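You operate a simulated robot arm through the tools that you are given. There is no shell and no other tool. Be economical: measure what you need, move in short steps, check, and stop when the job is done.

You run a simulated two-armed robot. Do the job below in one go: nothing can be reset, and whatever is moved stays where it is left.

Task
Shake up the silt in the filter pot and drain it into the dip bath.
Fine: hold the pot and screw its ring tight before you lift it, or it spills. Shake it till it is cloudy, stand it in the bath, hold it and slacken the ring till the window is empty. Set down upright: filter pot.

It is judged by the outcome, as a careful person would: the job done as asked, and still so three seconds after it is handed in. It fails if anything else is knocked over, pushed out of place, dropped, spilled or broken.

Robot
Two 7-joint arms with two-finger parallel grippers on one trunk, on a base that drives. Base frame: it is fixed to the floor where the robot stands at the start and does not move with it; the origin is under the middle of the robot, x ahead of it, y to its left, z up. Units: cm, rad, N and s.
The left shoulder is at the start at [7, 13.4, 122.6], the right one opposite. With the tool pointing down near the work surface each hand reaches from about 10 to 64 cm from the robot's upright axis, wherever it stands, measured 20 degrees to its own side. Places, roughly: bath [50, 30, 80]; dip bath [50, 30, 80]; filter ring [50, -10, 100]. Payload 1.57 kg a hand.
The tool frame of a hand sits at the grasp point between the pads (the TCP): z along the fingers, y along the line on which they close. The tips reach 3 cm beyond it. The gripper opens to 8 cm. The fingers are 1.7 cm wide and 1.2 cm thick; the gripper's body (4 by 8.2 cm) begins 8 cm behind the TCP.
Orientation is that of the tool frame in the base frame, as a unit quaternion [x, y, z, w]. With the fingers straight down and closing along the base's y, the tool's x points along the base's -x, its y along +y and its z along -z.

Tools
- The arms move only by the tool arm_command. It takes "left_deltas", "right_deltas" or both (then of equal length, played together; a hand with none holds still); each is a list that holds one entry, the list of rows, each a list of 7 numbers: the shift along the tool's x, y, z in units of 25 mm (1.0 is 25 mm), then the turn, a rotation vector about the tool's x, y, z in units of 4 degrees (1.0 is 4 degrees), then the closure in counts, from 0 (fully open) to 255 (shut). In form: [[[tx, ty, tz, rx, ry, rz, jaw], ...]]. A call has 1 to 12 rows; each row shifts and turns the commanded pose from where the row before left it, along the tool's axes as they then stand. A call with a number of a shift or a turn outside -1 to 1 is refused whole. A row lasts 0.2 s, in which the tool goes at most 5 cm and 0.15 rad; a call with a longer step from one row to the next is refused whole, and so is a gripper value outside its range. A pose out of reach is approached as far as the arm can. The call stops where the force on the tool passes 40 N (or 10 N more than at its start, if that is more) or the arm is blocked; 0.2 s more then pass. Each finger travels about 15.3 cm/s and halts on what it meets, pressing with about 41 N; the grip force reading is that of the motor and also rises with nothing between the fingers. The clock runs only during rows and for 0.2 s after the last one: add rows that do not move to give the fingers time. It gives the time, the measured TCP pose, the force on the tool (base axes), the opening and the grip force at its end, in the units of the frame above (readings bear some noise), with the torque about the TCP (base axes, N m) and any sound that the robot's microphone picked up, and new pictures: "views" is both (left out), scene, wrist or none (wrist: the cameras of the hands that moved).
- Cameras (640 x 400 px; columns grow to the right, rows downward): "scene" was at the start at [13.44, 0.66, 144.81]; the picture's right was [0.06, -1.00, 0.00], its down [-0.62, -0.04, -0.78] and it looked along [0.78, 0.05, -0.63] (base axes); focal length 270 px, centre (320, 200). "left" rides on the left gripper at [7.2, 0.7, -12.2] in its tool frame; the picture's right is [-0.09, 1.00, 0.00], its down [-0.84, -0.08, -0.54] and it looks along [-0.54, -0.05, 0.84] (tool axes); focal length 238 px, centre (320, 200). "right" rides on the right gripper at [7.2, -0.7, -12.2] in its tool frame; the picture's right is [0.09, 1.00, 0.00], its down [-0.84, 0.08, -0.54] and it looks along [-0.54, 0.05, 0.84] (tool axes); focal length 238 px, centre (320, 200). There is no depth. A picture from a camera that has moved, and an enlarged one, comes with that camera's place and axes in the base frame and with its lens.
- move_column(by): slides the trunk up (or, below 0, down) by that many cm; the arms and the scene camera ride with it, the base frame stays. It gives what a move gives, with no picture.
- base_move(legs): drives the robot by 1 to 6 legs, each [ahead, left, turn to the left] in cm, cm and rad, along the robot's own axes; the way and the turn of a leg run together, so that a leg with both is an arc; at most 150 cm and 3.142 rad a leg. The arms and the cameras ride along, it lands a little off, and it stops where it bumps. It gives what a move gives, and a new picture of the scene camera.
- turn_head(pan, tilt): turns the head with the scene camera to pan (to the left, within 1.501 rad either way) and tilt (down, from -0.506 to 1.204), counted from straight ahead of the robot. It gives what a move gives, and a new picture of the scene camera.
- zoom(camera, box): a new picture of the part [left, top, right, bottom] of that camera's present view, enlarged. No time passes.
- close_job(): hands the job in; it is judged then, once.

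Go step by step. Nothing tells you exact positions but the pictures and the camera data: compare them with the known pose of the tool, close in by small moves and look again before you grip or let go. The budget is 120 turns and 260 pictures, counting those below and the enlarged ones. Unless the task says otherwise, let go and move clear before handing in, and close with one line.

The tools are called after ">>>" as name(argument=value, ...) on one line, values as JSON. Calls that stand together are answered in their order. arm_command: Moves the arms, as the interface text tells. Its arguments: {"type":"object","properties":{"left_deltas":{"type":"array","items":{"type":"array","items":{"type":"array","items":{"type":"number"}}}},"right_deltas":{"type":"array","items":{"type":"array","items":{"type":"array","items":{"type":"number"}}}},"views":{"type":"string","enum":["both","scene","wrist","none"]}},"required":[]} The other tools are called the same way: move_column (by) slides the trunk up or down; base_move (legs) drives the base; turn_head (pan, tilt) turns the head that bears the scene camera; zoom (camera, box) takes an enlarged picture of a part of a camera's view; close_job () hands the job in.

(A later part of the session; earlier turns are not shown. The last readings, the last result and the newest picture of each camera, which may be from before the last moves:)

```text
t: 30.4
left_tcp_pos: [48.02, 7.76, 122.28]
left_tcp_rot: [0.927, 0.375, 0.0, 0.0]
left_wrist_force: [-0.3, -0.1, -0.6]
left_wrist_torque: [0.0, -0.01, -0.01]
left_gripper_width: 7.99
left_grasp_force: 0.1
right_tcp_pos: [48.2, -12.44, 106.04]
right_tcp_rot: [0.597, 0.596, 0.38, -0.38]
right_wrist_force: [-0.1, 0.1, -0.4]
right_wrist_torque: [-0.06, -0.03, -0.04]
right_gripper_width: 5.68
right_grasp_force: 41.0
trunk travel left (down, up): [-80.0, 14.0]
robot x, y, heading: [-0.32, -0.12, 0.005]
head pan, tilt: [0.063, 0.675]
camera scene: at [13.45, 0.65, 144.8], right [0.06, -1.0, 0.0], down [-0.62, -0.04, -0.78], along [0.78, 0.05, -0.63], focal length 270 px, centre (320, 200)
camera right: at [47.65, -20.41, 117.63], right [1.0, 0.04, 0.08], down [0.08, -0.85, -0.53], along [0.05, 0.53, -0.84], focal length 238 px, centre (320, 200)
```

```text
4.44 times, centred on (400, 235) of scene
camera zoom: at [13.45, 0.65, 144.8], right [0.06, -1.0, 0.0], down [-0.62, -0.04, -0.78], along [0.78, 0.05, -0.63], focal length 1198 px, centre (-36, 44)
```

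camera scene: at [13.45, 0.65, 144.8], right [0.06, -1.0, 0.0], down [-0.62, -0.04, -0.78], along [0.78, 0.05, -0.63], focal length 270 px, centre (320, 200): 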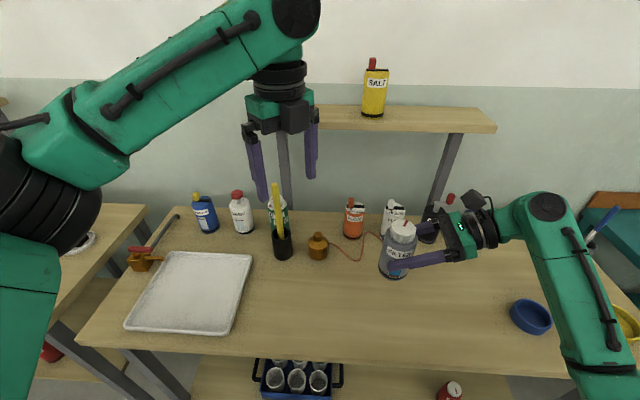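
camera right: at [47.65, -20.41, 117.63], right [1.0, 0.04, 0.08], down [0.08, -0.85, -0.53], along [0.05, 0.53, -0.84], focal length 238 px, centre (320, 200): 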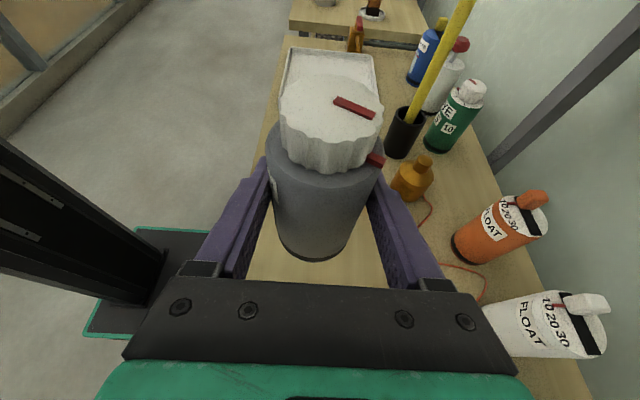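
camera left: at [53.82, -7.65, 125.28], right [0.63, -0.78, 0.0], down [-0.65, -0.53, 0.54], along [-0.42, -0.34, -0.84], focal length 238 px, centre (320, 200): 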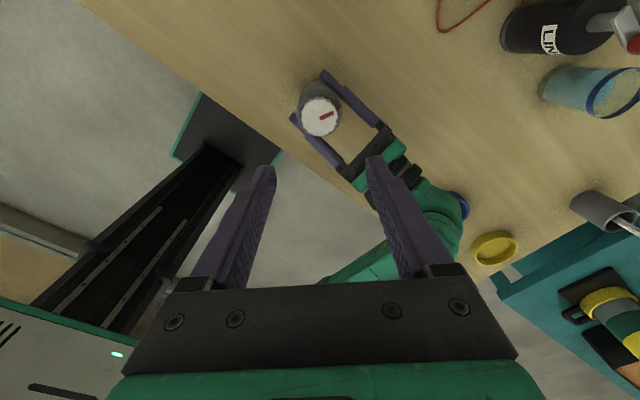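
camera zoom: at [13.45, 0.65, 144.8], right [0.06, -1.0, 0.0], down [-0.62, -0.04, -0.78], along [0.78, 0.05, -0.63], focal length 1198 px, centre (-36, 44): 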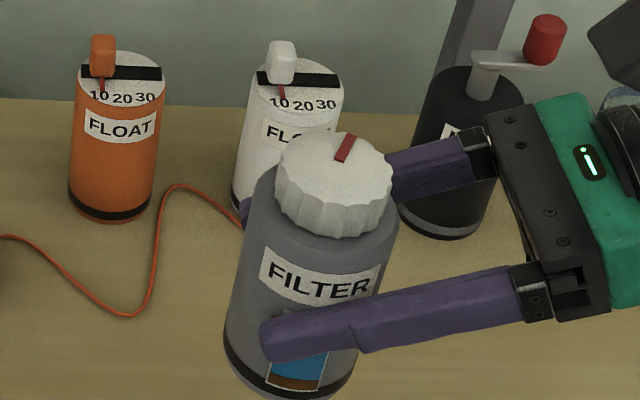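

The pot is lifted with no leak. I shake it up and down here in free air.

>>> arm_command(right_deltas=[[[0.9, 0, -0.42, 0, 0, 0, 255], [-0.9, 0, 0.42, 0, 0, 0, 255], [-0.9, 0, 0.42, 0, 0, 0, 255], [0.9, 0, -0.42, 0, 0, 0, 255], [0.9, 0, -0.42, 0, 0, 0, 255], [-0.9, 0, 0.42, 0, 0, 0, 255], [-0.9, 0, 0.42, 0, 0, 0, 255], [0.9, 0, -0.42, 0, 0, 0, 255], [0.9, 0, -0.42, 0, 0, 0, 255], [-0.9, 0, 0.42, 0, 0, 0, 255], [-0.9, 0, 0.42, 0, 0, 0, 255], [0.9, 0, -0.42, 0, 0, 0, 255]]], views="none")

>>> zoom(camera="scene", box=[340, 190, 460, 280])

```text
t: 33.0
left_tcp_pos: [47.97, 7.81, 122.23]
left_tcp_rot: [0.927, 0.375, 0.0, 0.0]
left_wrist_force: [0.3, 0.3, 0.1]
left_wrist_torque: [0.01, -0.02, 0.02]
left_gripper_width: 7.98
left_grasp_force: 0.1
right_tcp_pos: [48.18, -12.28, 105.89]
right_tcp_rot: [0.596, 0.597, 0.38, -0.38]
right_wrist_force: [-0.3, 0.4, -1.5]
right_wrist_torque: [-0.04, -0.01, -0.01]
right_gripper_width: 5.66
right_grasp_force: 41.4
trunk travel left (down, up): [-80.0, 14.0]
robot x, y, heading: [-0.17, -0.27, -0.001]
head pan, tilt: [0.063, 0.675]
```

```text
4.44 times, centred on (400, 235) of scene
camera zoom: at [13.4, 0.69, 144.81], right [0.06, -1.0, 0.0], down [-0.62, -0.04, -0.78], along [0.78, 0.05, -0.63], focal length 1198 px, centre (-36, 44)
```

zoom: 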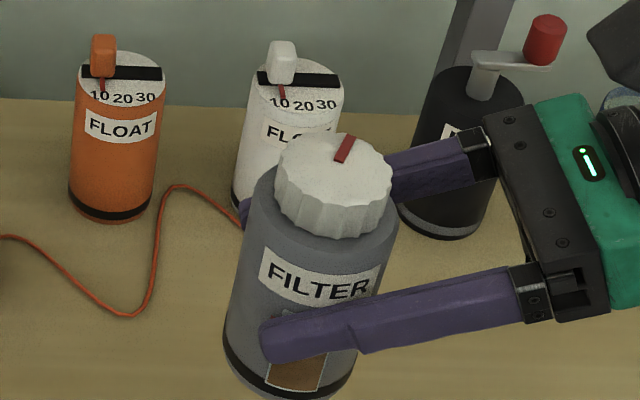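

The window is now brown and cloudy. I drive left to the bath with the pot held high.

>>> base_move(legs=[[0, 42, 0]])

>>> zoom(camera="right", box=[160, 0, 480, 200])

```text
t: 35.6
left_tcp_pos: [48.08, 50.05, 122.3]
left_tcp_rot: [0.927, 0.375, 0.0, 0.0]
left_wrist_force: [0.6, 0.1, -0.3]
left_wrist_torque: [0.0, 0.01, -0.02]
left_gripper_width: 8.0
left_grasp_force: 0.1
right_tcp_pos: [48.22, 29.98, 105.94]
right_tcp_rot: [0.597, 0.596, 0.38, -0.38]
right_wrist_force: [0.1, -0.6, -1.5]
right_wrist_torque: [0.03, 0.02, 0.04]
right_gripper_width: 5.69
right_grasp_force: 41.8
trunk travel left (down, up): [-80.0, 14.0]
robot x, y, heading: [0.15, 42.34, -0.002]
head pan, tilt: [0.063, 0.675]
camera scene: at [13.49, 42.98, 144.81], right [0.06, -1.0, 0.0], down [-0.62, -0.04, -0.78], along [0.78, 0.05, -0.63], focal length 270 px, centre (320, 200)
```

scene: 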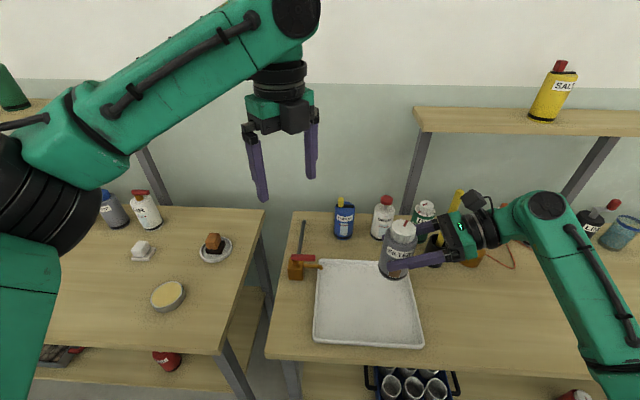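

```text
2.00 times, centred on (320, 100) of right
camera zoom: at [47.66, 21.89, 117.58], right [1.0, 0.04, 0.08], down [0.08, -0.84, -0.53], along [0.05, 0.53, -0.84], focal length 477 px, centre (320, 400)
```

zoom: 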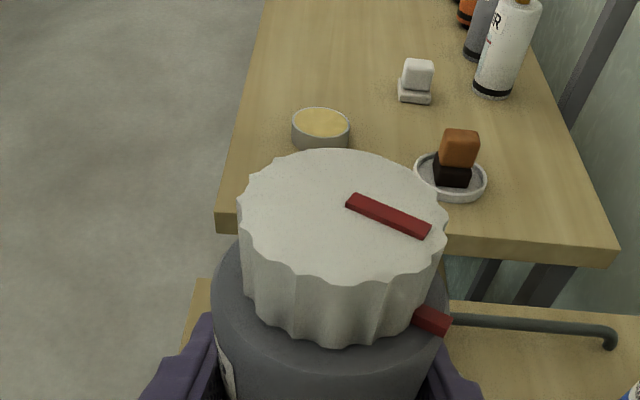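

The pot hangs over the bath at (48, 30). I lower it to just above the floor of the bath.

>>> arm_command(right_deltas=[[[-0.72, 0.12, 0.41, 0, 0, 0, 255], [-0.72, 0.12, 0.41, 0, 0, 0, 255], [-0.72, 0.12, 0.41, 0, 0, 0, 255], [-0.72, 0.12, 0.41, 0, 0, 0, 255], [-0.72, 0.12, 0.41, 0, 0, 0, 255], [-0.72, 0.12, 0.41, 0, 0, 0, 255]]], views="none")

>>> zoom(camera="scene", box=[330, 230, 490, 350])

>>> zoom(camera="right", box=[160, 50, 480, 270])

```text
t: 37.0
left_tcp_pos: [48.02, 50.15, 122.29]
left_tcp_rot: [0.927, 0.375, -0.001, 0.0]
left_wrist_force: [-0.5, 0.0, 0.2]
left_wrist_torque: [0.01, 0.01, -0.02]
left_gripper_width: 8.0
left_grasp_force: 0.1
right_tcp_pos: [50.03, 31.06, 93.63]
right_tcp_rot: [0.597, 0.596, 0.38, -0.38]
right_wrist_force: [-0.5, -0.3, -1.7]
right_wrist_torque: [0.02, 0.01, 0.02]
right_gripper_width: 5.69
right_grasp_force: 40.7
trunk travel left (down, up): [-80.0, 14.0]
robot x, y, heading: [0.06, 42.45, -0.005]
head pan, tilt: [0.063, 0.675]
```

```text
3.33 times, centred on (410, 290) of scene
camera zoom: at [13.55, 43.16, 144.8], right [0.06, -1.0, 0.0], down [-0.63, -0.04, -0.78], along [0.78, 0.05, -0.63], focal length 898 px, centre (20, -100)
```

zoom: 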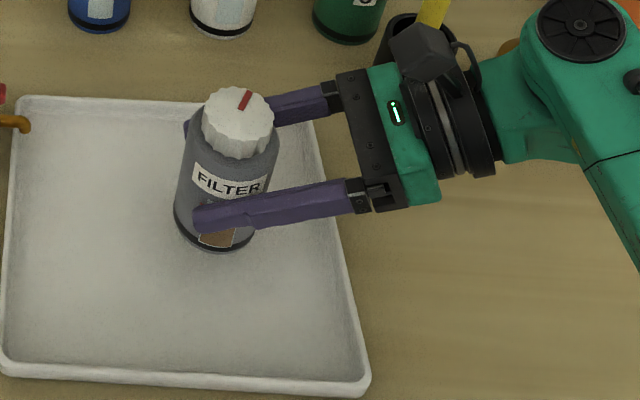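

```text
1.82 times, centred on (320, 160) of right
camera zoom: at [49.47, 23.04, 105.14], right [1.0, 0.04, 0.08], down [0.08, -0.85, -0.53], along [0.05, 0.53, -0.84], focal length 433 px, centre (320, 273)
```

zoom: 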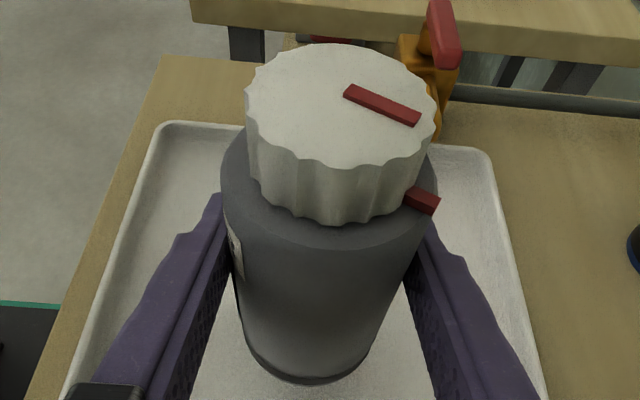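

The pot is still cloudy, and I lower it gently to the bath floor.

>>> arm_command(right_deltas=[[[-0.09, 0, 0.042, 0, 0, 0, 255], [-0.09, 0, 0.042, 0, 0, 0, 255], [-0.09, 0, 0.042, 0, 0, 0, 255], [-0.09, 0, 0.042, 0, 0, 0, 255], [-0.09, 0, 0.042, 0, 0, 0, 255], [-0.09, 0, 0.042, 0, 0, 0, 255]]], views="none")

>>> arm_command(right_deltas=[[[-0.05, 0, 0.024, 0, 0, 0, 255], [-0.05, 0, 0.024, 0, 0, 0, 255]]], views="none")

```text
t: 38.4
left_tcp_pos: [48.11, 50.13, 122.46]
left_tcp_rot: [0.927, 0.375, 0.0, 0.0]
left_wrist_force: [0.6, 0.6, -0.5]
left_wrist_torque: [-0.01, 0.03, 0.01]
left_gripper_width: 8.02
left_grasp_force: 0.0
right_tcp_pos: [50.08, 31.05, 92.07]
right_tcp_rot: [0.597, 0.596, 0.38, -0.38]
right_wrist_force: [0.2, 0.0, -0.6]
right_wrist_torque: [-0.02, 0.01, 0.03]
right_gripper_width: 5.64
right_grasp_force: 41.2
trunk travel left (down, up): [-80.0, 14.0]
robot x, y, heading: [0.28, 42.4, -0.004]
head pan, tilt: [0.063, 0.675]
```

```text
t: 39.0
left_tcp_pos: [48.03, 50.12, 122.36]
left_tcp_rot: [0.927, 0.375, 0.0, 0.0]
left_wrist_force: [0.9, -0.8, 0.4]
left_wrist_torque: [-0.01, 0.03, 0.0]
left_gripper_width: 8.02
left_grasp_force: 0.0
right_tcp_pos: [50.03, 31.1, 91.99]
right_tcp_rot: [0.597, 0.596, 0.38, -0.38]
right_wrist_force: [0.2, 0.2, -1.6]
right_wrist_torque: [-0.02, 0.02, 0.01]
right_gripper_width: 5.69
right_grasp_force: 41.1
trunk travel left (down, up): [-80.0, 14.0]
robot x, y, heading: [0.12, 42.32, -0.006]
head pan, tilt: [0.063, 0.675]
```

No contact yet, so I keep lowering.

>>> arm_command(right_deltas=[[[-0.05, 0, 0.024, 0, 0, 0, 255], [-0.05, 0, 0.024, 0, 0, 0, 255], [0, 0, 0, 0, 0, 0, 255]]], views="none")

>>> arm_command(right_deltas=[[[-0.05, 0, 0.024, 0, 0, 0, 255], [0, 0, 0, 0, 0, 0, 255]]], views="none")

>>> arm_command(right_deltas=[[[-0.05, 0, 0.024, 0, 0, 0, 255], [0, 0, 0, 0, 0, 0, 255]]], views="none")

>>> zoom(camera="scene", box=[350, 240, 430, 300])

```text
t: 39.8
left_tcp_pos: [48.05, 50.16, 122.27]
left_tcp_rot: [0.927, 0.375, -0.001, 0.0]
left_wrist_force: [0.3, -0.4, 0.1]
left_wrist_torque: [-0.02, 0.0, -0.02]
left_gripper_width: 8.01
left_grasp_force: 0.1
right_tcp_pos: [50.04, 31.21, 91.67]
right_tcp_rot: [0.597, 0.596, 0.381, -0.38]
right_wrist_force: [1.4, -1.1, 3.3]
right_wrist_torque: [-0.06, -0.03, 0.06]
right_gripper_width: 5.67
right_grasp_force: 40.9
trunk travel left (down, up): [-80.0, 14.0]
robot x, y, heading: [0.24, 42.58, -0.002]
head pan, tilt: [0.063, 0.675]
```

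```text
t: 40.4
left_tcp_pos: [47.95, 50.15, 122.31]
left_tcp_rot: [0.927, 0.374, 0.0, 0.001]
left_wrist_force: [-0.2, 0.2, 0.2]
left_wrist_torque: [-0.03, 0.01, -0.01]
left_gripper_width: 7.98
left_grasp_force: 0.1
right_tcp_pos: [49.93, 31.04, 91.73]
right_tcp_rot: [0.596, 0.596, 0.382, -0.379]
right_wrist_force: [3.9, -1.5, 14.1]
right_wrist_torque: [-0.16, -0.12, 0.0]
right_gripper_width: 5.66
right_grasp_force: 40.8
trunk travel left (down, up): [-80.0, 14.0]
robot x, y, heading: [-0.04, 42.25, -0.006]
head pan, tilt: [0.063, 0.675]
```

```text
t: 41.0
left_tcp_pos: [47.68, 50.16, 122.39]
left_tcp_rot: [0.927, 0.374, 0.0, 0.001]
left_wrist_force: [-0.7, -0.1, -0.4]
left_wrist_torque: [-0.02, -0.01, 0.01]
left_gripper_width: 7.97
left_grasp_force: 0.1
right_tcp_pos: [50.06, 31.13, 91.76]
right_tcp_rot: [0.596, 0.596, 0.382, -0.378]
right_wrist_force: [6.7, -1.9, 25.0]
right_wrist_torque: [-0.19, -0.1, 0.08]
right_gripper_width: 5.68
right_grasp_force: 40.8
trunk travel left (down, up): [-80.0, 14.0]
robot x, y, heading: [0.08, 42.15, -0.004]
head pan, tilt: [0.063, 0.675]
```

```text
6.67 times, centred on (390, 270) of scene
camera zoom: at [13.18, 43.17, 144.86], right [0.06, -1.0, 0.0], down [-0.62, -0.04, -0.78], along [0.78, 0.05, -0.62], focal length 1797 px, centre (-147, -267)
```

zoom: 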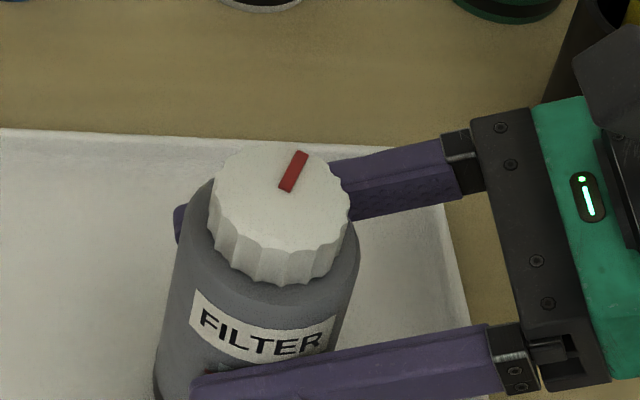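

Contact came at z 91.75. I back off to a light touch and bring the left hand above the ring.

>>> arm_command(right_deltas=[[[0.04, 0, -0.018, 0, 0, 0, 255], [0.04, 0, -0.018, 0, 0, 0, 255], [0, 0, 0, 0, 0, 0, 255]]], views="none")

>>> arm_command(left_deltas=[[[-0.78, 0.998, 0.48, 0, 0, 0, 60], [-0.78, 0.998, 0.48, 0, 0, 0, 60], [-0.78, 0.998, 0.48, 0, 0, 0, 60], [-0.78, 0.998, 0.48, 0, 0, 0, 60], [-0.78, 0.998, 0.48, 0, 0, 0, 60], [-0.78, 0.998, 0.48, 0, 0, 0, 60], [0, 0, 0, 0, 0, 0, 60]]])

>>> zoom(camera="left", box=[260, 60, 380, 160])

```text
t: 41.8
left_tcp_pos: [47.87, 50.18, 122.4]
left_tcp_rot: [0.927, 0.374, 0.0, 0.001]
left_wrist_force: [0.7, -0.3, 0.2]
left_wrist_torque: [0.01, 0.03, 0.01]
left_gripper_width: 8.0
left_grasp_force: 0.1
right_tcp_pos: [49.9, 31.24, 91.64]
right_tcp_rot: [0.597, 0.596, 0.381, -0.378]
right_wrist_force: [7.3, -0.8, 20.4]
right_wrist_torque: [-0.08, -0.24, 0.01]
right_gripper_width: 5.68
right_grasp_force: 40.8
trunk travel left (down, up): [-80.0, 14.0]
robot x, y, heading: [-0.23, 42.39, -0.001]
head pan, tilt: [0.063, 0.675]
```

```text
t: 43.4
left_tcp_pos: [49.68, 31.33, 115.31]
left_tcp_rot: [0.927, 0.374, 0.002, 0.001]
left_wrist_force: [-1.3, 0.5, 0.2]
left_wrist_torque: [0.0, -0.02, -0.04]
left_gripper_width: 6.12
left_grasp_force: 0.0
right_tcp_pos: [49.82, 30.98, 91.59]
right_tcp_rot: [0.598, 0.596, 0.38, -0.378]
right_wrist_force: [-1.3, -1.1, 14.3]
right_wrist_torque: [0.07, 0.21, 0.03]
right_gripper_width: 5.64
right_grasp_force: 40.8
trunk travel left (down, up): [-80.0, 14.0]
robot x, y, heading: [0.22, 42.61, -0.004]
head pan, tilt: [0.063, 0.675]
camera scene: at [13.13, 43.26, 144.84], right [0.06, -1.0, 0.0], down [-0.62, -0.04, -0.78], along [0.78, 0.05, -0.62], focal length 270 px, centre (320, 200)
camera left: at [55.44, 35.88, 127.4], right [0.62, -0.78, 0.0], down [-0.66, -0.52, 0.54], along [-0.42, -0.34, -0.84], focal length 238 px, centre (320, 200)
```

scene: 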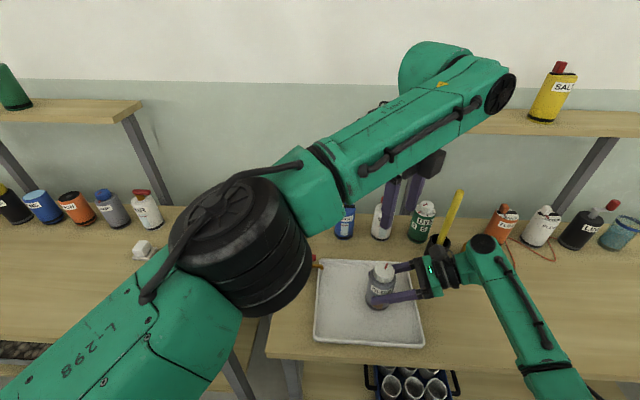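
left: 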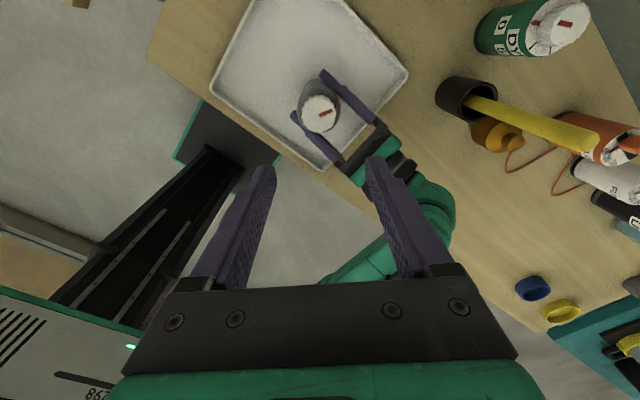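

```text
4.00 times, centred on (320, 110) of left
camera zoom: at [55.44, 35.88, 127.4], right [0.62, -0.78, 0.0], down [-0.66, -0.52, 0.54], along [-0.42, -0.34, -0.84], focal length 953 px, centre (320, 560)
```

zoom: 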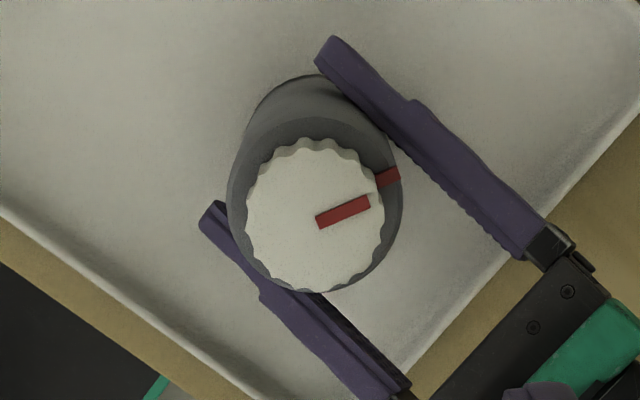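

The ring is centred within a couple of millimetres. I descend with the left hand and grip it.

>>> arm_command(left_deltas=[[[0.05, 0.05, 1, 0, 0, 0, 60], [0, 0, 1, 0, 0, 0, 60], [0, 0, 1, 0, 0, 0, 60], [0, 0, 1, 0, 0, 0, 60], [0, 0, 1, 0, 0, 0, 60], [0, 0, 0.8, 0, 0, 0, 60], [0, 0, 0.7, 0, 0, 0, 60], [0, 0, 0, 0, 0, 0, 60]]], views="wrist")

>>> zoom(camera="right", box=[220, 20, 440, 200])

```text
t: 45.2
left_tcp_pos: [49.97, 31.37, 99.04]
left_tcp_rot: [0.927, 0.374, 0.0, 0.001]
left_wrist_force: [0.3, 0.9, -0.3]
left_wrist_torque: [-0.01, -0.02, 0.02]
left_gripper_width: 6.12
left_grasp_force: 0.1
right_tcp_pos: [49.91, 31.16, 91.65]
right_tcp_rot: [0.597, 0.596, 0.38, -0.379]
right_wrist_force: [-4.0, -0.8, 8.8]
right_wrist_torque: [-0.04, 0.39, 0.01]
right_gripper_width: 5.7
right_grasp_force: 41.2
trunk travel left (down, up): [-80.0, 14.0]
robot x, y, heading: [0.24, 42.93, -0.002]
head pan, tilt: [0.063, 0.675]
camera left: at [55.59, 35.76, 111.11], right [0.63, -0.78, 0.0], down [-0.66, -0.53, 0.54], along [-0.42, -0.34, -0.84], focal length 238 px, centre (320, 200)
```

left: 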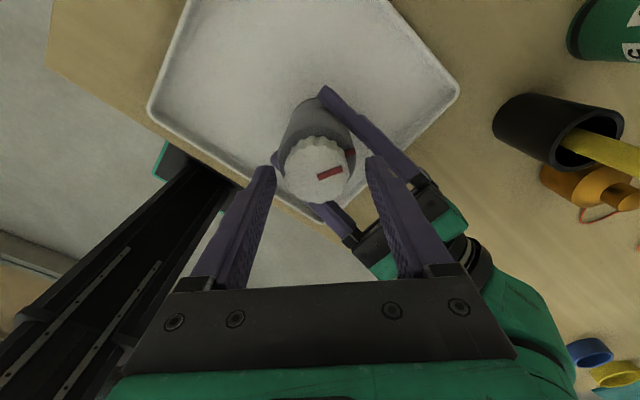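

```text
2.22 times, centred on (330, 110) of right
camera zoom: at [49.24, 23.06, 103.26], right [1.0, 0.04, 0.09], down [0.08, -0.85, -0.53], along [0.05, 0.53, -0.84], focal length 530 px, centre (298, 400)
```

zoom: 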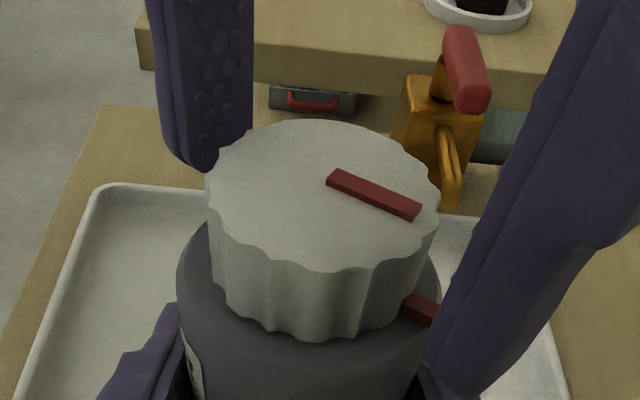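

It is slightly off centre, so I nudge 2 mm, then grip and begin loosening (counter-clockwise).

>>> arm_command(left_deltas=[[[0, -0.1, 0.05, 0, 0, 0, 60], [0, 0, 0, 0, 0, 0, 255], [0, 0, 0, 0, 0, 0, 255], [0, 0, 0, 0, 0, 0, 255]]], views="none")

>>> arm_command(left_deltas=[[[0, 0, 0, 0, 0, -1, 255], [0, 0, 0, 0, 0, -1, 255], [0, 0, 0, 0, 0, -1, 255], [0, 0, 0, 0, 0, -1, 255]]], views="wrist")

```text
t: 46.2
left_tcp_pos: [49.77, 31.41, 98.92]
left_tcp_rot: [0.927, 0.375, 0.0, 0.0]
left_wrist_force: [-0.9, -1.2, 1.5]
left_wrist_torque: [-0.02, -0.02, 0.15]
left_gripper_width: 3.94
left_grasp_force: 40.6
right_tcp_pos: [49.75, 31.06, 91.68]
right_tcp_rot: [0.597, 0.596, 0.381, -0.379]
right_wrist_force: [-1.9, 0.0, 8.5]
right_wrist_torque: [-0.22, 0.29, -0.09]
right_gripper_width: 5.69
right_grasp_force: 40.9
trunk travel left (down, up): [-80.0, 14.0]
robot x, y, heading: [-0.09, 42.75, -0.004]
head pan, tilt: [0.063, 0.675]
```

```text
t: 47.2
left_tcp_pos: [49.79, 31.38, 98.98]
left_tcp_rot: [0.866, 0.5, 0.001, 0.001]
left_wrist_force: [-3.0, -3.2, 4.4]
left_wrist_torque: [-0.28, 0.12, -0.03]
left_gripper_width: 3.96
left_grasp_force: 41.0
right_tcp_pos: [49.88, 31.13, 91.76]
right_tcp_rot: [0.597, 0.596, 0.381, -0.379]
right_wrist_force: [1.6, 2.7, 4.0]
right_wrist_torque: [-0.13, 0.24, 0.01]
right_gripper_width: 5.67
right_grasp_force: 40.6
trunk travel left (down, up): [-80.0, 14.0]
robot x, y, heading: [0.12, 42.6, -0.007]
head pan, tilt: [0.063, 0.675]
camera left: at [54.05, 37.3, 110.99], right [0.82, -0.58, 0.0], down [-0.49, -0.69, 0.54], along [-0.31, -0.44, -0.84], focal length 238 px, centre (320, 200)
```

left: 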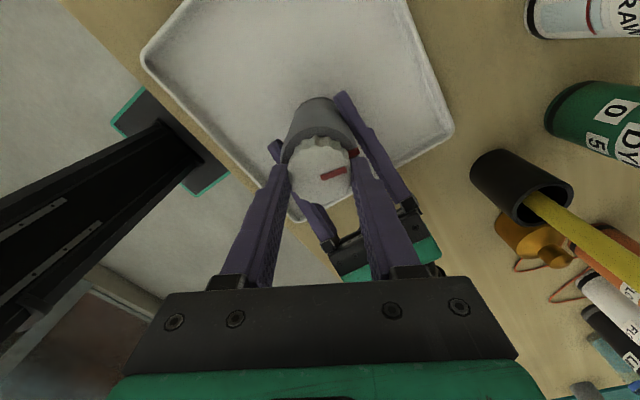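

It is turning well with low forces, so I continue loosening.

>>> arm_command(left_deltas=[[[0, 0, 0, 0, 0, -1, 255], [0, 0, 0, 0, 0, -1, 255], [0, 0, 0, 0, 0, -1, 255], [0, 0, 0, 0, 0, -1, 255], [0, 0, 0, 0, 0, -1, 255], [0, 0, 0, 0, 0, -1, 255], [0, 0, 0, 0, 0, -1, 255]]], views="none")

>>> arm_command(left_deltas=[[[0, 0, 0, 0, 0, -1, 255], [0, 0, 0, 0, 0, -1, 255], [0, 0, 0, 0, 0, -1, 255], [0, 0, 0, 0, 0, -1, 255], [0, 0, 0, 0, 0, -1, 255], [0, 0, 0, 0, 0, -1, 255], [0, 0, 0, 0, 0, -1, 255]]])

>>> zoom(camera="scene", box=[310, 250, 450, 350])

```text
t: 48.8
left_tcp_pos: [49.96, 31.45, 98.82]
left_tcp_rot: [0.719, 0.695, 0.0, 0.002]
left_wrist_force: [0.0, -6.5, 9.7]
left_wrist_torque: [-0.27, -0.09, -0.01]
left_gripper_width: 3.96
left_grasp_force: 41.0
right_tcp_pos: [49.89, 31.17, 91.55]
right_tcp_rot: [0.597, 0.596, 0.381, -0.378]
right_wrist_force: [0.3, 5.1, 2.8]
right_wrist_torque: [-0.3, -0.02, 0.03]
right_gripper_width: 5.69
right_grasp_force: 40.9
trunk travel left (down, up): [-80.0, 14.0]
robot x, y, heading: [0.13, 42.58, -0.001]
head pan, tilt: [0.063, 0.675]
```

```text
t: 50.4
left_tcp_pos: [49.74, 31.41, 98.9]
left_tcp_rot: [0.53, 0.848, 0.0, 0.0]
left_wrist_force: [11.5, -6.7, 11.7]
left_wrist_torque: [-0.39, -0.5, -0.01]
left_gripper_width: 3.93
left_grasp_force: 41.2
right_tcp_pos: [49.9, 31.05, 91.58]
right_tcp_rot: [0.596, 0.597, 0.38, -0.38]
right_wrist_force: [-7.5, 4.2, 5.7]
right_wrist_torque: [-0.1, -0.49, 0.03]
right_gripper_width: 5.68
right_grasp_force: 40.7
trunk travel left (down, up): [-80.0, 14.0]
robot x, y, heading: [0.04, 42.63, 0.002]
head pan, tilt: [0.063, 0.675]
camera scene: at [13.27, 43.16, 144.83], right [0.06, -1.0, 0.0], down [-0.62, -0.04, -0.78], along [0.78, 0.05, -0.62], focal length 270 px, centre (320, 200)
camera left: at [47.34, 38.18, 110.96], right [0.93, 0.36, 0.0], down [0.3, -0.79, 0.54], along [0.2, -0.51, -0.84], focal length 238 px, centre (320, 200)
```

scene: 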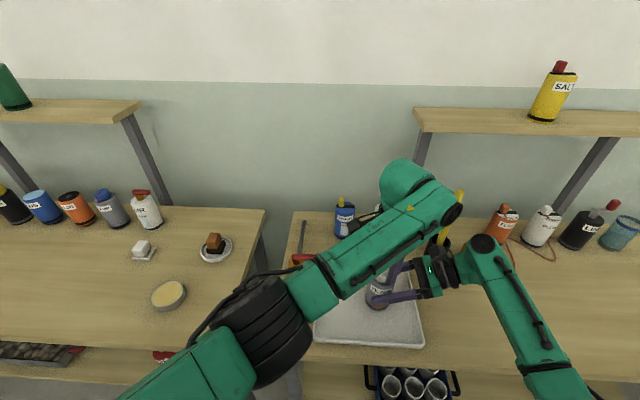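
left: 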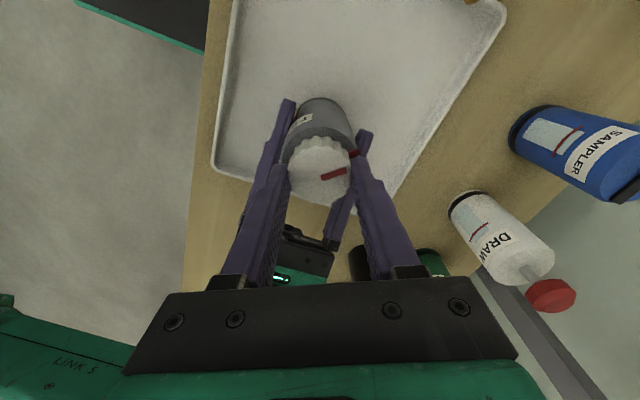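

```text
4.00 times, centred on (380, 300) of scene
camera zoom: at [13.27, 43.16, 144.83], right [0.06, -1.0, 0.0], down [-0.62, -0.04, -0.78], along [0.78, 0.05, -0.62], focal length 1078 px, centre (80, -200)
```

zoom: 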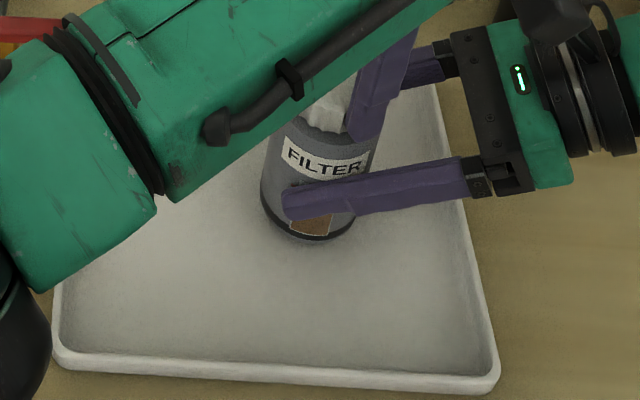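

The red pointer is part of the ring and moves with it, and the window is still full. I loosen further with a small centring correction.

>>> arm_command(left_deltas=[[[-0.03, 0.02, 0, 0, 0, -1, 255], [0, 0, 0, 0, 0, -1, 255], [0, 0, 0, 0, 0, -1, 255], [0, 0, 0, 0, 0, -1, 255], [0, 0, 0, 0, 0, -1, 255], [0, 0, 0, 0, 0, -1, 255]]], views="none")

>>> zoom(camera="scene", box=[340, 265, 440, 335])

>>> arm_command(left_deltas=[[[-0.02, 0.02, 0, 0, 0, -1, 255], [0, 0, 0, 0, 0, -1, 255], [0, 0, 0, 0, 0, -1, 255], [0, 0, 0, 0, 0, -1, 255], [0, 0, 0, 0, 0, -1, 255], [0, 0, 0, 0, 0, -1, 255]]], views="wrist")

>>> zoom(camera="scene", box=[340, 265, 440, 335])

```text
t: 51.8
left_tcp_pos: [49.81, 31.46, 98.81]
left_tcp_rot: [0.341, 0.94, 0.0, 0.001]
left_wrist_force: [4.5, 2.6, 12.0]
left_wrist_torque: [0.01, -0.23, -0.01]
left_gripper_width: 3.95
left_grasp_force: 40.8
right_tcp_pos: [49.87, 31.11, 91.6]
right_tcp_rot: [0.597, 0.597, 0.38, -0.379]
right_wrist_force: [-4.6, -0.3, 1.0]
right_wrist_torque: [0.37, 0.03, 0.0]
right_gripper_width: 5.66
right_grasp_force: 40.9
trunk travel left (down, up): [-80.0, 14.0]
robot x, y, heading: [0.14, 42.56, -0.005]
head pan, tilt: [0.063, 0.675]
```

```text
5.71 times, centred on (390, 300) of scene
camera zoom: at [13.21, 43.22, 144.83], right [0.06, -1.0, 0.0], down [-0.62, -0.04, -0.78], along [0.78, 0.05, -0.62], focal length 1540 px, centre (-80, -371)
```

zoom: 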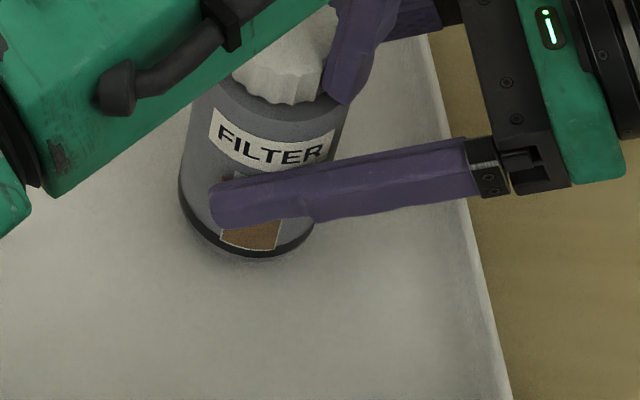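

```text
t: 53.2
left_tcp_pos: [49.95, 31.52, 98.92]
left_tcp_rot: [0.139, 0.99, 0.0, 0.001]
left_wrist_force: [-5.8, 9.2, 17.7]
left_wrist_torque: [0.32, 0.48, -0.02]
left_gripper_width: 3.95
left_grasp_force: 40.7
right_tcp_pos: [49.79, 31.09, 91.55]
right_tcp_rot: [0.598, 0.596, 0.381, -0.378]
right_wrist_force: [4.2, -6.3, -6.3]
right_wrist_torque: [0.54, 0.28, -0.01]
right_gripper_width: 5.69
right_grasp_force: 41.4
trunk travel left (down, up): [-80.0, 14.0]
robot x, y, heading: [-0.03, 42.31, -0.002]
head pan, tilt: [0.063, 0.675]
camera left: at [43.26, 34.08, 110.95], right [0.36, 0.93, 0.0], down [0.78, -0.3, 0.54], along [0.51, -0.2, -0.84], focal length 238 px, centre (320, 200)
```

left: 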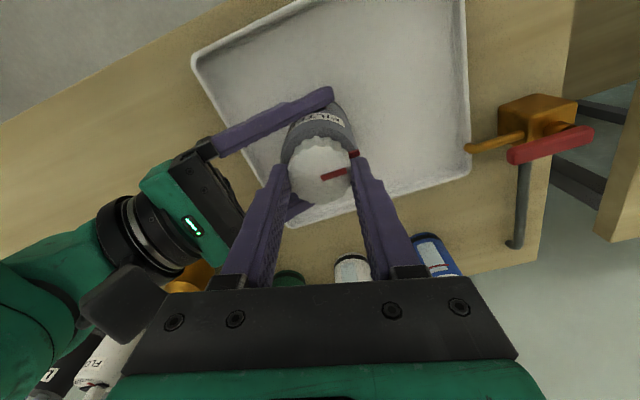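

```text
5.71 times, centred on (390, 300) of scene
camera zoom: at [13.19, 43.24, 144.84], right [0.06, -1.0, 0.0], down [-0.62, -0.04, -0.78], along [0.78, 0.05, -0.62], focal length 1540 px, centre (-80, -371)
```

zoom: 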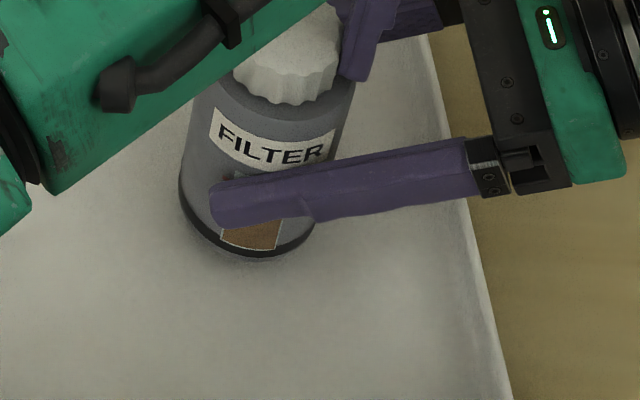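

The upward load on the left hand grows as the ring rises, and the window top seems to be clearing. I ease up slightly, loosen a little more and wait.

>>> arm_command(left_deltas=[[[0.02, -0.02, -0.06, 0, 0, -1, 255], [0, 0, 0, 0, 0, -1, 255], [0, 0, 0, 0, 0, -1, 255], [0, 0, 0, 0, 0, -1, 255], [0, 0, 0, 0, 0, 0, 255], [0, 0, 0, 0, 0, 0, 255], [0, 0, 0, 0, 0, 0, 255], [0, 0, 0, 0, 0, 0, 255]]], views="none")

>>> zoom(camera="scene", box=[340, 265, 440, 335])

```text
t: 55.0
left_tcp_pos: [50.14, 31.36, 98.86]
left_tcp_rot: [0.0, 1.0, 0.001, 0.001]
left_wrist_force: [8.5, 15.9, -8.2]
left_wrist_torque: [0.47, -0.36, 0.0]
left_gripper_width: 3.94
left_grasp_force: 40.7
right_tcp_pos: [49.94, 31.02, 91.52]
right_tcp_rot: [0.596, 0.596, 0.381, -0.379]
right_wrist_force: [-10.2, -16.6, 13.6]
right_wrist_torque: [0.65, -0.12, 0.03]
right_gripper_width: 5.68
right_grasp_force: 41.3
trunk travel left (down, up): [-80.0, 14.0]
robot x, y, heading: [0.01, 42.43, 0.0]
head pan, tilt: [0.063, 0.675]
```

```text
5.71 times, centred on (390, 300) of scene
camera zoom: at [13.37, 43.12, 144.82], right [0.06, -1.0, 0.0], down [-0.62, -0.04, -0.78], along [0.78, 0.05, -0.63], focal length 1540 px, centre (-80, -371)
```

zoom: 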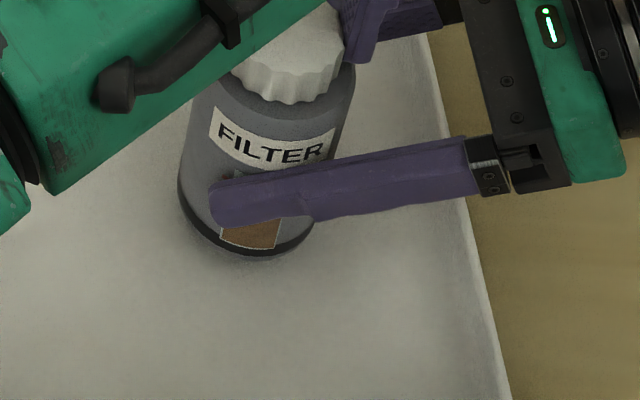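

The level is falling behind the finger. I hold still and wait for it to drain.

>>> arm_command(left_deltas=[[[-0.02, -0.02, 0, 0, 0, 0, 255], [0, 0, 0, 0, 0, 0, 255], [0, 0, 0, 0, 0, 0, 255], [0, 0, 0, 0, 0, 0, 255], [0, 0, 0, 0, 0, 0, 255], [0, 0, 0, 0, 0, 0, 255], [0, 0, 0, 0, 0, 0, 255], [0, 0, 0, 0, 0, 0, 255], [0, 0, 0, 0, 0, 0, 255], [0, 0, 0, 0, 0, 0, 255], [0, 0, 0, 0, 0, 0, 255], [0, 0, 0, 0, 0, 0, 255]]], views="none")

>>> zoom(camera="scene", box=[340, 265, 440, 335])

>>> arm_command(left_deltas=[[[0, 0, 0, 0, 0, 0, 255], [0, 0, 0, 0, 0, 0, 255], [0, 0, 0, 0, 0, 0, 255], [0, 0, 0, 0, 0, 0, 255], [0, 0, 0, 0, 0, 0, 255], [0, 0, 0, 0, 0, 0, 255], [0, 0, 0, 0, 0, 0, 255], [0, 0, 0, 0, 0, 0, 255], [0, 0, 0, 0, 0, 0, 255], [0, 0, 0, 0, 0, 0, 255], [0, 0, 0, 0, 0, 0, 255], [0, 0, 0, 0, 0, 0, 255]]], views="none")

>>> zoom(camera="scene", box=[340, 265, 440, 335])

```text
t: 57.6
left_tcp_pos: [50.07, 31.33, 98.92]
left_tcp_rot: [0.001, 1.0, 0.001, 0.0]
left_wrist_force: [2.9, 20.4, -12.5]
left_wrist_torque: [0.74, -0.15, 0.04]
left_gripper_width: 3.97
left_grasp_force: 40.9
right_tcp_pos: [50.01, 31.0, 91.78]
right_tcp_rot: [0.597, 0.597, 0.38, -0.379]
right_wrist_force: [-3.0, -22.4, 18.6]
right_wrist_torque: [0.68, -0.02, -0.02]
right_gripper_width: 5.67
right_grasp_force: 40.7
trunk travel left (down, up): [-80.0, 14.0]
robot x, y, heading: [-0.02, 41.99, -0.007]
head pan, tilt: [0.063, 0.675]
```

```text
5.71 times, centred on (390, 300) of scene
camera zoom: at [13.37, 43.12, 144.82], right [0.06, -1.0, 0.0], down [-0.62, -0.04, -0.78], along [0.78, 0.05, -0.63], focal length 1540 px, centre (-80, -371)
```

zoom: 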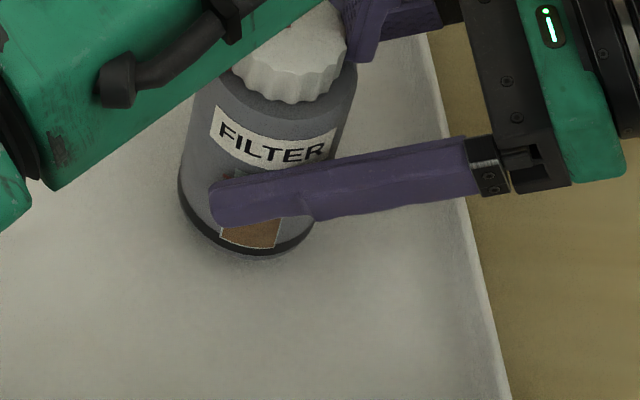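

```text
t: 60.2
left_tcp_pos: [49.98, 31.29, 98.84]
left_tcp_rot: [0.0, 1.0, 0.001, 0.0]
left_wrist_force: [0.7, 20.2, -9.2]
left_wrist_torque: [0.74, -0.07, 0.02]
left_gripper_width: 3.94
left_grasp_force: 41.3
right_tcp_pos: [50.08, 31.06, 91.54]
right_tcp_rot: [0.597, 0.595, 0.382, -0.379]
right_wrist_force: [-0.2, -21.8, 17.2]
right_wrist_torque: [0.65, -0.05, 0.01]
right_gripper_width: 5.67
right_grasp_force: 40.5
trunk travel left (down, up): [-80.0, 14.0]
robot x, y, heading: [0.11, 42.6, 0.001]
head pan, tilt: [0.063, 0.675]
```

```text
5.71 times, centred on (390, 300) of scene
camera zoom: at [13.37, 43.12, 144.82], right [0.06, -1.0, 0.0], down [-0.62, -0.04, -0.78], along [0.78, 0.05, -0.63], focal length 1540 px, centre (-80, -371)
```

zoom: 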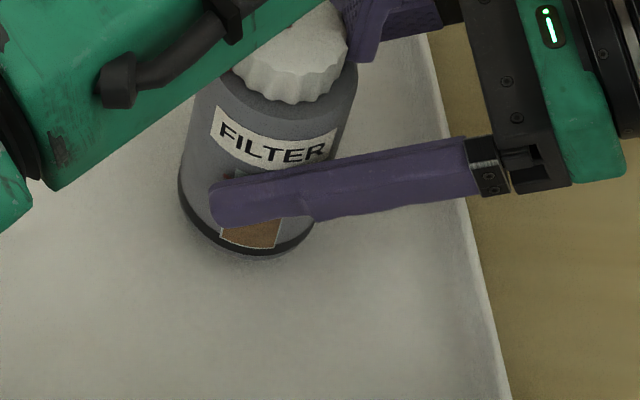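

I can't see clear progress, so I ease the side load and loosen further.

>>> arm_command(left_deltas=[[[0, 0.05, 0.02, 0, 0, -1, 255], [0, 0.02, 0, 0, 0, -1, 255], [0, 0, 0, 0, 0, -1, 255], [0, 0, 0, 0, 0, -1, 255], [0, 0, 0, 0, 0, -1, 255], [0, 0, 0, 0, 0, -1, 255], [0, 0, 0, 0, 0, 0, 255]]], views="wrist")

>>> zoom(camera="scene", box=[350, 275, 410, 317])

>>> zoom(camera="left", box=[250, 60, 400, 220])

```text
t: 61.8
left_tcp_pos: [49.98, 31.35, 98.83]
left_tcp_rot: [-0.207, 0.978, 0.0, 0.0]
left_wrist_force: [1.0, 8.3, -4.9]
left_wrist_torque: [0.49, -0.31, 0.02]
left_gripper_width: 3.98
left_grasp_force: 40.8
right_tcp_pos: [50.01, 31.04, 91.58]
right_tcp_rot: [0.597, 0.597, 0.38, -0.379]
right_wrist_force: [1.6, -9.1, 14.7]
right_wrist_torque: [-0.02, 0.14, -0.01]
right_gripper_width: 5.66
right_grasp_force: 40.9
trunk travel left (down, up): [-80.0, 14.0]
robot x, y, heading: [-0.01, 42.6, -0.003]
head pan, tilt: [0.063, 0.675]
camera left: at [43.25, 29.11, 111.03], right [-0.32, 0.95, 0.0], down [0.8, 0.27, 0.54], along [0.51, 0.17, -0.84], focal length 238 px, centre (320, 200)
```

left: 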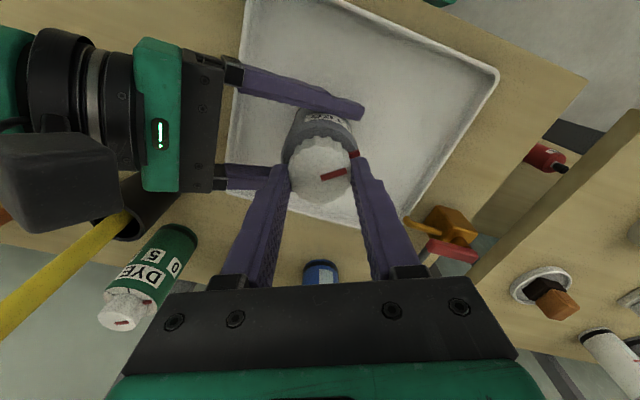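

```text
9.52 times, centred on (380, 296) of scene
camera zoom: at [13.37, 43.13, 144.82], right [0.06, -1.0, 0.0], down [-0.62, -0.04, -0.78], along [0.78, 0.05, -0.63], focal length 2567 px, centre (-251, -714)
```

zoom: 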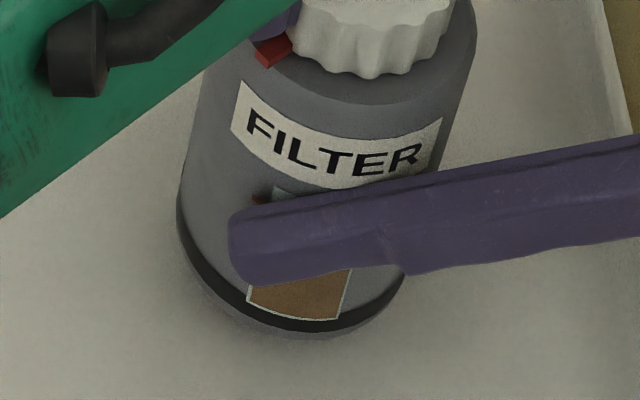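

```text
2.50 times, centred on (325, 140) of left
camera zoom: at [43.25, 29.11, 111.03], right [-0.32, 0.95, 0.0], down [0.8, 0.27, 0.54], along [0.51, 0.17, -0.84], focal length 596 px, centre (308, 350)
```

zoom: 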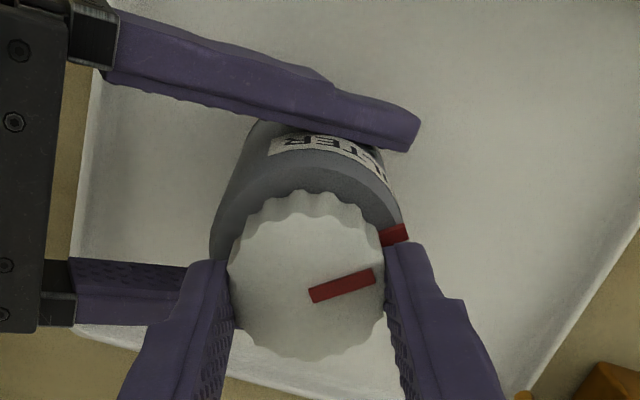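

I wait longer at this slack and then compare.

>>> arm_command(left_deltas=[[[0, 0.02, 0, 0, 0, 0, 255], [0, 0, 0, 0, 0, 0, 255], [0, 0, 0, 0, 0, 0, 255], [0, 0, 0, 0, 0, 0, 255], [0, 0, 0, 0, 0, 0, 255], [0, 0, 0, 0, 0, 0, 255], [0, 0, 0, 0, 0, 0, 255], [0, 0, 0, 0, 0, 0, 255], [0, 0, 0, 0, 0, 0, 255], [0, 0, 0, 0, 0, 0, 255], [0, 0, 0, 0, 0, 0, 255], [0, 0, 0, 0, 0, 0, 255]]], views="none")

>>> arm_command(left_deltas=[[[0, 0, 0, 0, 0, 0, 255], [0, 0, 0, 0, 0, 0, 255], [0, 0, 0, 0, 0, 0, 255], [0, 0, 0, 0, 0, 0, 255], [0, 0, 0, 0, 0, 0, 255], [0, 0, 0, 0, 0, 0, 255], [0, 0, 0, 0, 0, 0, 255], [0, 0, 0, 0, 0, 0, 255], [0, 0, 0, 0, 0, 0, 255], [0, 0, 0, 0, 0, 0, 255], [0, 0, 0, 0, 0, 0, 255], [0, 0, 0, 0, 0, 0, 255]]], views="none")

>>> zoom(camera="scene", box=[350, 275, 410, 317])

```text
t: 64.4
left_tcp_pos: [49.99, 31.44, 98.88]
left_tcp_rot: [-0.207, 0.978, 0.0, 0.0]
left_wrist_force: [1.4, -8.2, -1.6]
left_wrist_torque: [-0.12, 0.0, 0.06]
left_gripper_width: 3.94
left_grasp_force: 41.6
right_tcp_pos: [49.83, 31.0, 91.61]
right_tcp_rot: [0.597, 0.596, 0.381, -0.379]
right_wrist_force: [-0.6, 8.2, 9.5]
right_wrist_torque: [-0.66, -0.06, 0.0]
right_gripper_width: 5.68
right_grasp_force: 41.5
trunk travel left (down, up): [-80.0, 14.0]
robot x, y, heading: [-0.01, 42.48, -0.002]
head pan, tilt: [0.063, 0.675]
```

```text
t: 67.0
left_tcp_pos: [50.06, 31.46, 98.94]
left_tcp_rot: [-0.207, 0.978, 0.0, 0.0]
left_wrist_force: [-1.0, -13.5, 0.1]
left_wrist_torque: [-0.28, 0.19, 0.01]
left_gripper_width: 3.93
left_grasp_force: 41.3
right_tcp_pos: [50.03, 31.08, 91.6]
right_tcp_rot: [0.597, 0.596, 0.38, -0.379]
right_wrist_force: [-0.6, 16.7, 3.7]
right_wrist_torque: [-0.75, 0.01, -0.05]
right_gripper_width: 5.68
right_grasp_force: 40.9
trunk travel left (down, up): [-80.0, 14.0]
robot x, y, heading: [0.11, 42.19, 0.001]
head pan, tilt: [0.063, 0.675]
```

```text
9.52 times, centred on (380, 296) of scene
camera zoom: at [13.38, 43.17, 144.82], right [0.06, -1.0, 0.0], down [-0.62, -0.04, -0.78], along [0.78, 0.05, -0.63], focal length 2567 px, centre (-251, -714)
```

zoom: 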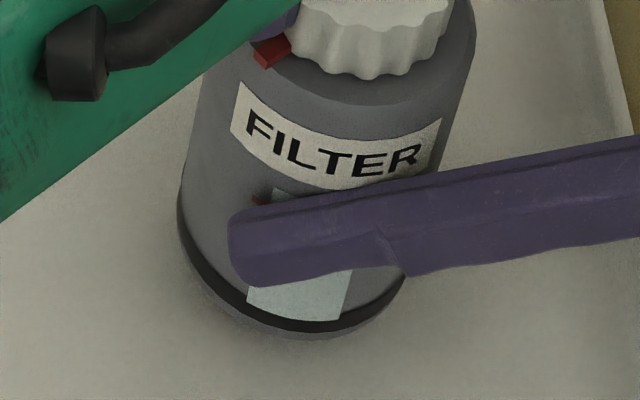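

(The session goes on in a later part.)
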